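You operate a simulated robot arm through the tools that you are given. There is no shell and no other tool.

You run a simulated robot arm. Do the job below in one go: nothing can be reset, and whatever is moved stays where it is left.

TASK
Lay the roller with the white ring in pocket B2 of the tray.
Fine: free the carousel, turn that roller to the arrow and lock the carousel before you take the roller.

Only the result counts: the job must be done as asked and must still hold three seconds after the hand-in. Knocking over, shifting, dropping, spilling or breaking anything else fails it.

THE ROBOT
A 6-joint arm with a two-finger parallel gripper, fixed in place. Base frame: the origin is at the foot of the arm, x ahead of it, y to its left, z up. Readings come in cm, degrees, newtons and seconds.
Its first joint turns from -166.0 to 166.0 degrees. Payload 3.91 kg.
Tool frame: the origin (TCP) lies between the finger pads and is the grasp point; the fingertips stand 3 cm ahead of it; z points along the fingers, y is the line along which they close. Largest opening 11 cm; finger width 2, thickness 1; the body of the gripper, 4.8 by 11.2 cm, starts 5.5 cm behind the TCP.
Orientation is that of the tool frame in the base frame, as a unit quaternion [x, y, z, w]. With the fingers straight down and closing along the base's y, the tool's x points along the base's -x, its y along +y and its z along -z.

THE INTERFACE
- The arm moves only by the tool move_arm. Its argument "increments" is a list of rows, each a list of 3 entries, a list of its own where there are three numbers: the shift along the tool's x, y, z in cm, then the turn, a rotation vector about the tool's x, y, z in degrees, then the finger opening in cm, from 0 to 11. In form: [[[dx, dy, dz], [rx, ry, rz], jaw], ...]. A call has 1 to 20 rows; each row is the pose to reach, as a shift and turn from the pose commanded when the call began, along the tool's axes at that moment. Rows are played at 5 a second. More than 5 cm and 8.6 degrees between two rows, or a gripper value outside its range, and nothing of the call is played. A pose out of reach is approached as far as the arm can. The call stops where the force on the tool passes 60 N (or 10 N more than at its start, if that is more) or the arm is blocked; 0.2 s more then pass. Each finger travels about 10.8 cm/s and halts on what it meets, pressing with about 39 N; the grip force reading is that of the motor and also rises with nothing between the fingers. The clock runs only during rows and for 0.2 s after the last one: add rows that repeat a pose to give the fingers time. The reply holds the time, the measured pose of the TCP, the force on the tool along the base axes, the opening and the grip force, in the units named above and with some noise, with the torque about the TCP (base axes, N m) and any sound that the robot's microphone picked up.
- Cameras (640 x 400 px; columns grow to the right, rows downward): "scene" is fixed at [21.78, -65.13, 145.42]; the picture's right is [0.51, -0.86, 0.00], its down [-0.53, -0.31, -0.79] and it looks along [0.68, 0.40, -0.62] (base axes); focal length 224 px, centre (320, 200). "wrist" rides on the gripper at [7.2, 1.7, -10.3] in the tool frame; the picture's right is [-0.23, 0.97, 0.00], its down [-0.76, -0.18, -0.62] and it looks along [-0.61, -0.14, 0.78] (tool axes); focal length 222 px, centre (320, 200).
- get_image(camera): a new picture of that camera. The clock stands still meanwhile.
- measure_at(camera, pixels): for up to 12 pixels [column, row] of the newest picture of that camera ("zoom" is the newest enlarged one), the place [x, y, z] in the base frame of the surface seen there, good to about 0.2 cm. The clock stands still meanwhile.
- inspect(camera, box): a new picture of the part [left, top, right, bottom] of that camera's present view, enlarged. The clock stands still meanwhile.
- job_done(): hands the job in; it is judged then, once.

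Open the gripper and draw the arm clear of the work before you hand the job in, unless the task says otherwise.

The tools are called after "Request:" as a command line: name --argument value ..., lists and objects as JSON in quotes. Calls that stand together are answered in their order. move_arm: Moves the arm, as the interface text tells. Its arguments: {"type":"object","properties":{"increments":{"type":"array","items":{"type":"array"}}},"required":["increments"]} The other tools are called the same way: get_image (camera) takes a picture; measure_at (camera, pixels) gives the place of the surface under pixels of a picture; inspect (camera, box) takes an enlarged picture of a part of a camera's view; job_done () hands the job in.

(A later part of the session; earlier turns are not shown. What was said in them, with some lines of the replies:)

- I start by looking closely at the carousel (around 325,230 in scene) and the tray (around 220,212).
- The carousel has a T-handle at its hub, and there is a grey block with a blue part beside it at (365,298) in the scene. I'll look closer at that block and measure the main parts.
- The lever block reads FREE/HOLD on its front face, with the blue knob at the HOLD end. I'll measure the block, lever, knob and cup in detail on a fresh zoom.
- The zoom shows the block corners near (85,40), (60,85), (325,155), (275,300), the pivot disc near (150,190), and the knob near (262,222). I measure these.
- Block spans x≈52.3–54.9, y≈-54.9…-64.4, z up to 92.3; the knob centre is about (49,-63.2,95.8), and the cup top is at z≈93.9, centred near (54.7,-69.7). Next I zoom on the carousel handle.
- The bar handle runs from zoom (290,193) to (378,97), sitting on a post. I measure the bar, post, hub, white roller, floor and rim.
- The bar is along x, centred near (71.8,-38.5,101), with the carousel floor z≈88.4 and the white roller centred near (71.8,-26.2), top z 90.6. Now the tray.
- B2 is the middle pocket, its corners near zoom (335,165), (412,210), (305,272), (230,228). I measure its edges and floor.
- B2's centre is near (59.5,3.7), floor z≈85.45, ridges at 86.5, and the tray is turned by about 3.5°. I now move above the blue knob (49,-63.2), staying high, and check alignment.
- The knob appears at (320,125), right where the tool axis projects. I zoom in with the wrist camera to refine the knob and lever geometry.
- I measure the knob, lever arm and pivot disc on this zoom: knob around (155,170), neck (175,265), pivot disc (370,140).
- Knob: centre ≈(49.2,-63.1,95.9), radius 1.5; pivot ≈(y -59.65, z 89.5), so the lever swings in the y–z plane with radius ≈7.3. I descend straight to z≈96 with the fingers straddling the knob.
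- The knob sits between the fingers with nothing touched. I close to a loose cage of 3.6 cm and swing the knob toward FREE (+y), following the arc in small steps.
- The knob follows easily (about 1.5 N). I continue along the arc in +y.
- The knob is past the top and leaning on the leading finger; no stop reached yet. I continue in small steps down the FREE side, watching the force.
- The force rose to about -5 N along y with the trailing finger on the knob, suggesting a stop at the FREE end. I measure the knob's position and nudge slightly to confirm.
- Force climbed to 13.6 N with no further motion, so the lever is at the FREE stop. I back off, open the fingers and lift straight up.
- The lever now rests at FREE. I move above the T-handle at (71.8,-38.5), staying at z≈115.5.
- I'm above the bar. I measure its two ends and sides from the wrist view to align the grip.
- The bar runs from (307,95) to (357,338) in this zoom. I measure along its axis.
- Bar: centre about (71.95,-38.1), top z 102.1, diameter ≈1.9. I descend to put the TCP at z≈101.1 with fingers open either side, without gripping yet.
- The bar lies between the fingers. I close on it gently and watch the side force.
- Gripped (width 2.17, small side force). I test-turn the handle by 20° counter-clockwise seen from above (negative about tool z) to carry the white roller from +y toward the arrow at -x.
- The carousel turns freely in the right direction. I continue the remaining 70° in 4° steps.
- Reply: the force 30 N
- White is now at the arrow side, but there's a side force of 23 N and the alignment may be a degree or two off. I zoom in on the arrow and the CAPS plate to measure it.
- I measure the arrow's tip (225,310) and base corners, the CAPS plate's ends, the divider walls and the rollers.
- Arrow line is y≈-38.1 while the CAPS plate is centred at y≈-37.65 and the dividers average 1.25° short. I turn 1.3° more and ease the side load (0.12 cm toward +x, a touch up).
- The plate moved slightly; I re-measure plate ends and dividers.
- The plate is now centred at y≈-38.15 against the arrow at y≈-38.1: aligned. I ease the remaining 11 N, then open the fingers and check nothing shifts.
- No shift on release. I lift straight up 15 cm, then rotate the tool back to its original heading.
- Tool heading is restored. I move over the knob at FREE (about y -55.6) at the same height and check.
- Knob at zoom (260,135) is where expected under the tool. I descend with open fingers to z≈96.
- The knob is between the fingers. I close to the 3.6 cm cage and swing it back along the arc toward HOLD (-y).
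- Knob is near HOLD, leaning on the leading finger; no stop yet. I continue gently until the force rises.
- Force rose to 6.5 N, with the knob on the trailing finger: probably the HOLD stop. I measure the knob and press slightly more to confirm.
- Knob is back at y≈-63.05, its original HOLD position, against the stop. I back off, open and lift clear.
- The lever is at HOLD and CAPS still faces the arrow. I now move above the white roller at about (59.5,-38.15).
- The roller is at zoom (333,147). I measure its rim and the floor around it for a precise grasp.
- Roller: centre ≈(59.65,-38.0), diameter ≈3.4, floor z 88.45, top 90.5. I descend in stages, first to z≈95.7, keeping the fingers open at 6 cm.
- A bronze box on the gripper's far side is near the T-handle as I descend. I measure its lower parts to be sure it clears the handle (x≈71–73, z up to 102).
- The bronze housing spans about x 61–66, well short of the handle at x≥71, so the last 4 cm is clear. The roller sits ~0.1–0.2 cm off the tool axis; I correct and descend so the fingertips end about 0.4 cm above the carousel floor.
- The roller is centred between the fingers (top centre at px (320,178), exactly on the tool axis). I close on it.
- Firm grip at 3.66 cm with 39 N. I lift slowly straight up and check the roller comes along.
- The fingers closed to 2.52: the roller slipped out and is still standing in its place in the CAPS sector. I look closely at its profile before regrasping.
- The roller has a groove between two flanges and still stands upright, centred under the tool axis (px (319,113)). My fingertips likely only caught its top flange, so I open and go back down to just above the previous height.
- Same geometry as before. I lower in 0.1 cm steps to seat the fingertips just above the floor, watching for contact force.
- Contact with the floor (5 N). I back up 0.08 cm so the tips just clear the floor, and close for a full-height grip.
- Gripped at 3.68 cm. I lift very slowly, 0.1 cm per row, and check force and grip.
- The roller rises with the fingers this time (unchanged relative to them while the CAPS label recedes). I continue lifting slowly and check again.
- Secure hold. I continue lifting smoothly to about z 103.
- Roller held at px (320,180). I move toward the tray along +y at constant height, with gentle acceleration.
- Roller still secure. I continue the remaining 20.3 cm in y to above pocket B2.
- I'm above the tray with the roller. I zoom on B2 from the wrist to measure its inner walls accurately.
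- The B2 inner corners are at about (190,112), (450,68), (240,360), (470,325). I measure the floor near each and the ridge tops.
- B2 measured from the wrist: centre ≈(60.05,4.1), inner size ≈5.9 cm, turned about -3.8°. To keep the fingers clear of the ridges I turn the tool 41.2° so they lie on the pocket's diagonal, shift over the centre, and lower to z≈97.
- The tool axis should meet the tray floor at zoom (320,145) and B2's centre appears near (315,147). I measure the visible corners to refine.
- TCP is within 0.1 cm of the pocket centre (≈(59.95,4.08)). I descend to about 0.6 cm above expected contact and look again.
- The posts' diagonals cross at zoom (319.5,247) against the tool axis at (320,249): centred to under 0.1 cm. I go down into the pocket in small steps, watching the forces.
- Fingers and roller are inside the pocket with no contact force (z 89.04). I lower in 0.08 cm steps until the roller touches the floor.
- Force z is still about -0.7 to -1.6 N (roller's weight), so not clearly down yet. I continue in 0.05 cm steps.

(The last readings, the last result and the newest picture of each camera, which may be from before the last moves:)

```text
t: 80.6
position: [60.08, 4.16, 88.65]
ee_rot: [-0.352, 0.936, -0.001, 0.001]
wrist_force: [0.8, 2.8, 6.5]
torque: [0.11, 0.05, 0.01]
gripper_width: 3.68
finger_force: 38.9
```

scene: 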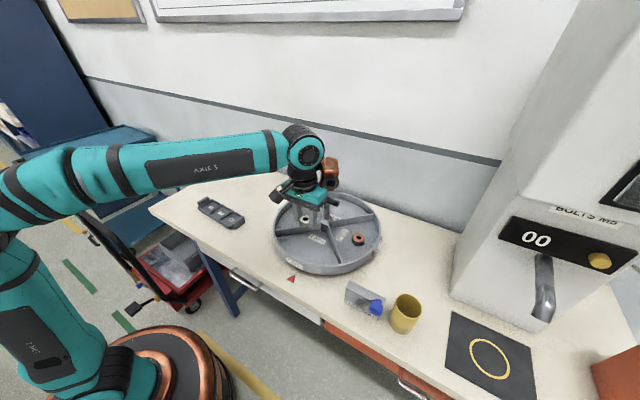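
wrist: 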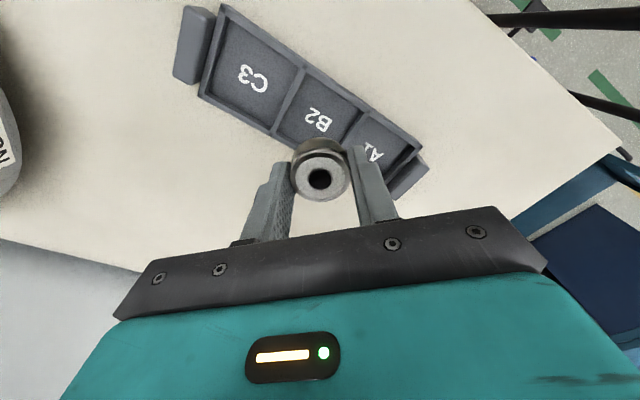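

Contact (6.5 N up): the roller is on the pocket floor. I ease up 0.03 cm and open just slightly, to 3.95 cm, to stay clear of the ridges.

Request:
move_arm --increments '[[[0, 0, -0.03], [0, 0, 0], 2.5], [[0, 0, -0.03], [0, 0, 0], 3.5], [[0, 0, -0.03], [0, 0, 0], 3.8], [[0, 0, -0.03], [0, 0, 0], 3.95], [[0, 0, -0.03], [0, 0, 0], 3.95]]'

Request:
inspect --camera "wrist" --box '[220, 70, 420, 210]'

Request:
inspect --camera "scene" --box '[185, 175, 255, 235]'

```text
t: 81.8
position: [60.18, 4.16, 88.72]
ee_rot: [-0.353, 0.936, 0.0, 0.0]
wrist_force: [-0.4, 0.2, -0.1]
torque: [-0.01, 0.03, 0.02]
gripper_width: 3.97
finger_force: 0.0
```

```text
2.86 times, centred on (320, 140) of wrist
```

zoom: 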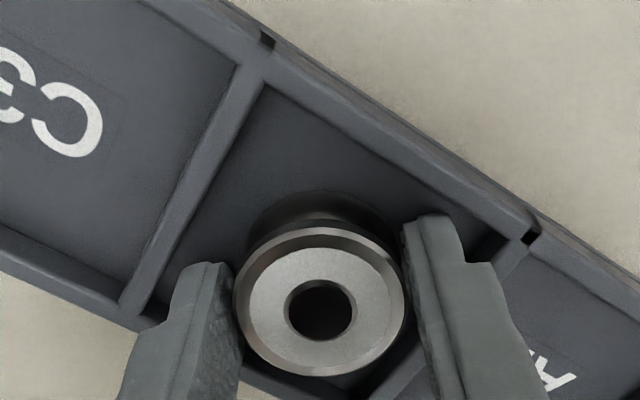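

```text
6.67 times, centred on (220, 205) of scene
```

zoom: 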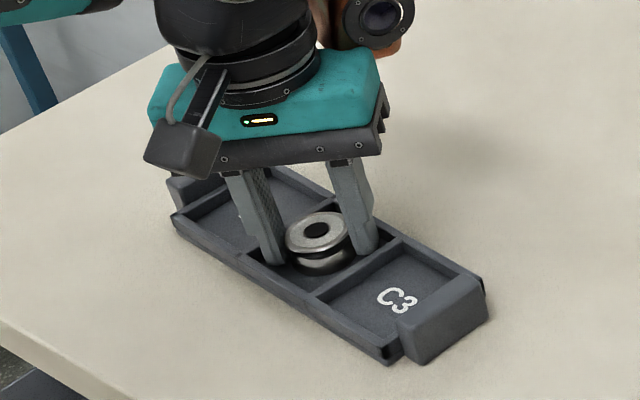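

Released with no forces; the roller stands in B2. I lift straight up slowly past the ridges, then open wider and rise clear.

Request:
move_arm --increments '[[[0, 0, -0.2], [0, 0, 0], 3.97], [[0, 0, -0.5], [0, 0, 0], 3.97], [[0, 0, -0.9], [0, 0, 0], 3.97], [[0, 0, -1.3], [0, 0, 0], 3.97], [[0, 0, -1.3], [0, 0, 0], 4.4], [[0, 0, -1.4], [0, 0, 0], 5], [[0, 0, -2], [0, 0, 0], 5.5], [[0, 0, -3], [0, 0, 0], 6], [[0, 0, -4.5], [0, 0, 0], 6], [[0, 0, -6.5], [0, 0, 0], 6], [[0, 0, -9], [0, 0, 0], 6], [[0, 0, -12], [0, 0, 0], 6], [[0, 0, -15], [0, 0, 0], 6], [[0, 0, -18], [0, 0, 0], 6], [[0, 0, -18], [0, 0, 0], 6]]'

Request:
get_image --camera "wrist"

Request:
inspect --camera "scene" --box '[185, 175, 255, 235]'

Request:
inspect --camera "scene" --box '[260, 180, 440, 340]'

```text
t: 85.0
position: [60.04, 4.07, 106.81]
ee_rot: [-0.351, 0.936, -0.001, 0.001]
wrist_force: [0.5, 0.3, -0.6]
torque: [0.01, 0.03, 0.0]
gripper_width: 6.02
finger_force: 0.0
```

```text
taken
```

wrist: 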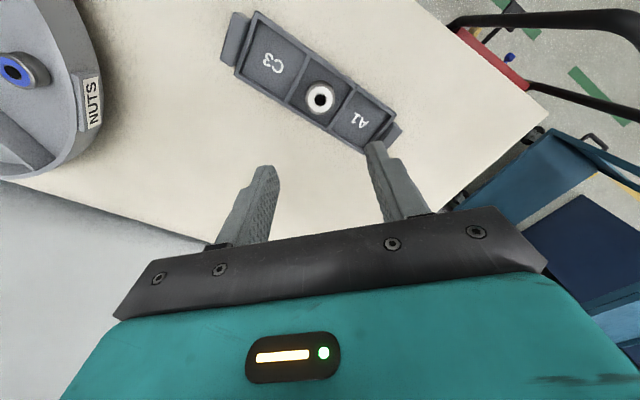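

```text
6.67 times, centred on (220, 205) of scene
```

zoom: 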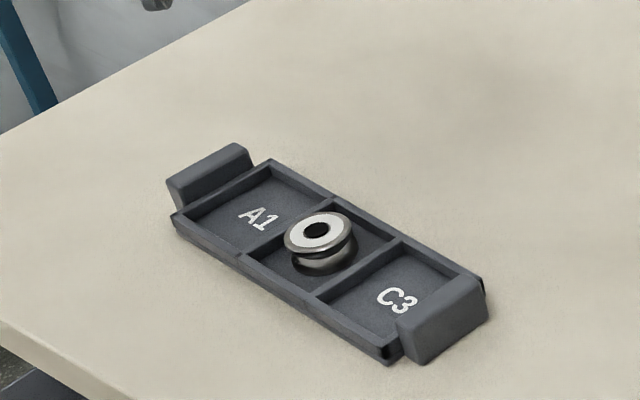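

```text
2.50 times, centred on (350, 260) of scene
```

zoom: 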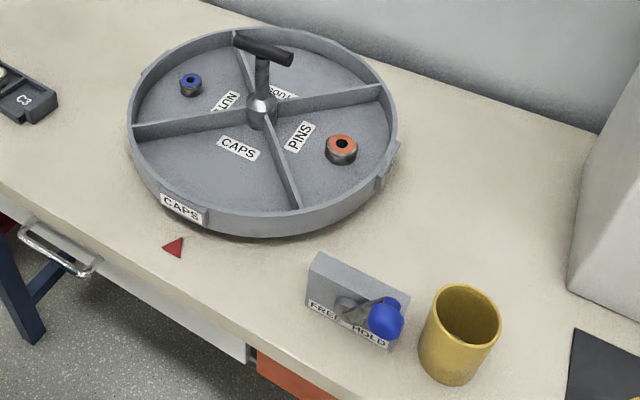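

The white-ring roller stands in B2, the tray is unmoved, the carousel shows CAPS at the arrow and the lever is at HOLD. I raise the arm a bit further and wait briefly before a final check.

Request:
move_arm --increments '[[[0, 0, -2], [0, 0, 0], 6], [[0, 0, -5], [0, 0, 0], 6], [[0, 0, -8], [0, 0, 0], 6], [[0, 0, -10], [0, 0, 0], 6], [[0, 0, -10], [0, 0, 0], 6]]'

Request:
get_image --camera "scene"

Request:
inspect --camera "scene" --box '[270, 225, 350, 290]'

```text
t: 86.2
position: [60.02, 4.02, 116.67]
ee_rot: [-0.352, 0.936, -0.001, 0.001]
wrist_force: [0.5, 0.4, 0.2]
torque: [-0.01, -0.04, 0.0]
gripper_width: 6.03
finger_force: 0.0
```

```text
taken
```

scene: 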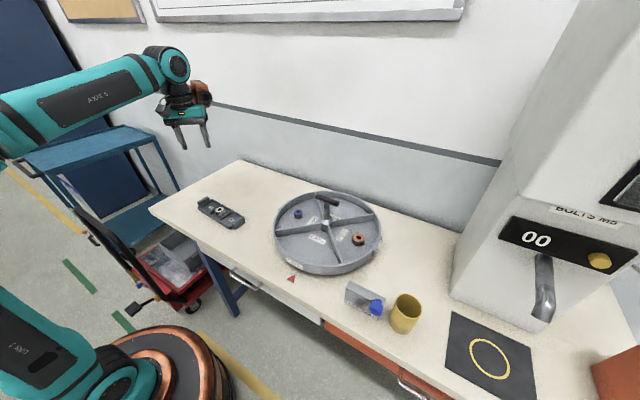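

```text
6.15 times, centred on (310, 258) of scene
```

zoom: 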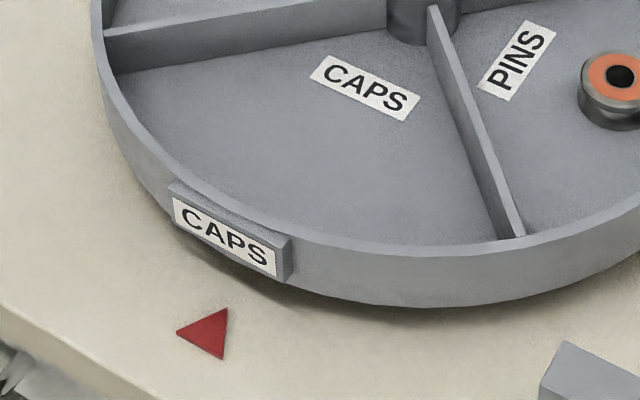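

The carousel is unchanged and locked with CAPS at the arrow. The roller rests in B2 at px (219,210), and the gripper is open and clear. I hand the job in.

Request:
job_done

```text
The job is handed in.
```

The roller with the white ring is standing upright in pocket B2 of the tray, and I have handed the job in. No verdict came back with the hand-in.

- **Carousel:** I moved the lever to FREE and turned the carousel 90° by its T-handle until the CAPS sector faced the arrow. I then pushed the lever back to HOLD against its stop before taking the roller. The CAPS plate is within about 0.1 cm of the arrow line, and it did not move afterwards.
- **First grasp:** My first grip on the roller slipped. It stayed upright in its place in the carousel, so I gripped it lower down and the second lift held.
- **Surroundings:** In the last pictures the tray, the cup, the other two rollers and the lever block look unmoved. The gripper is open and about 30 cm above the tray.
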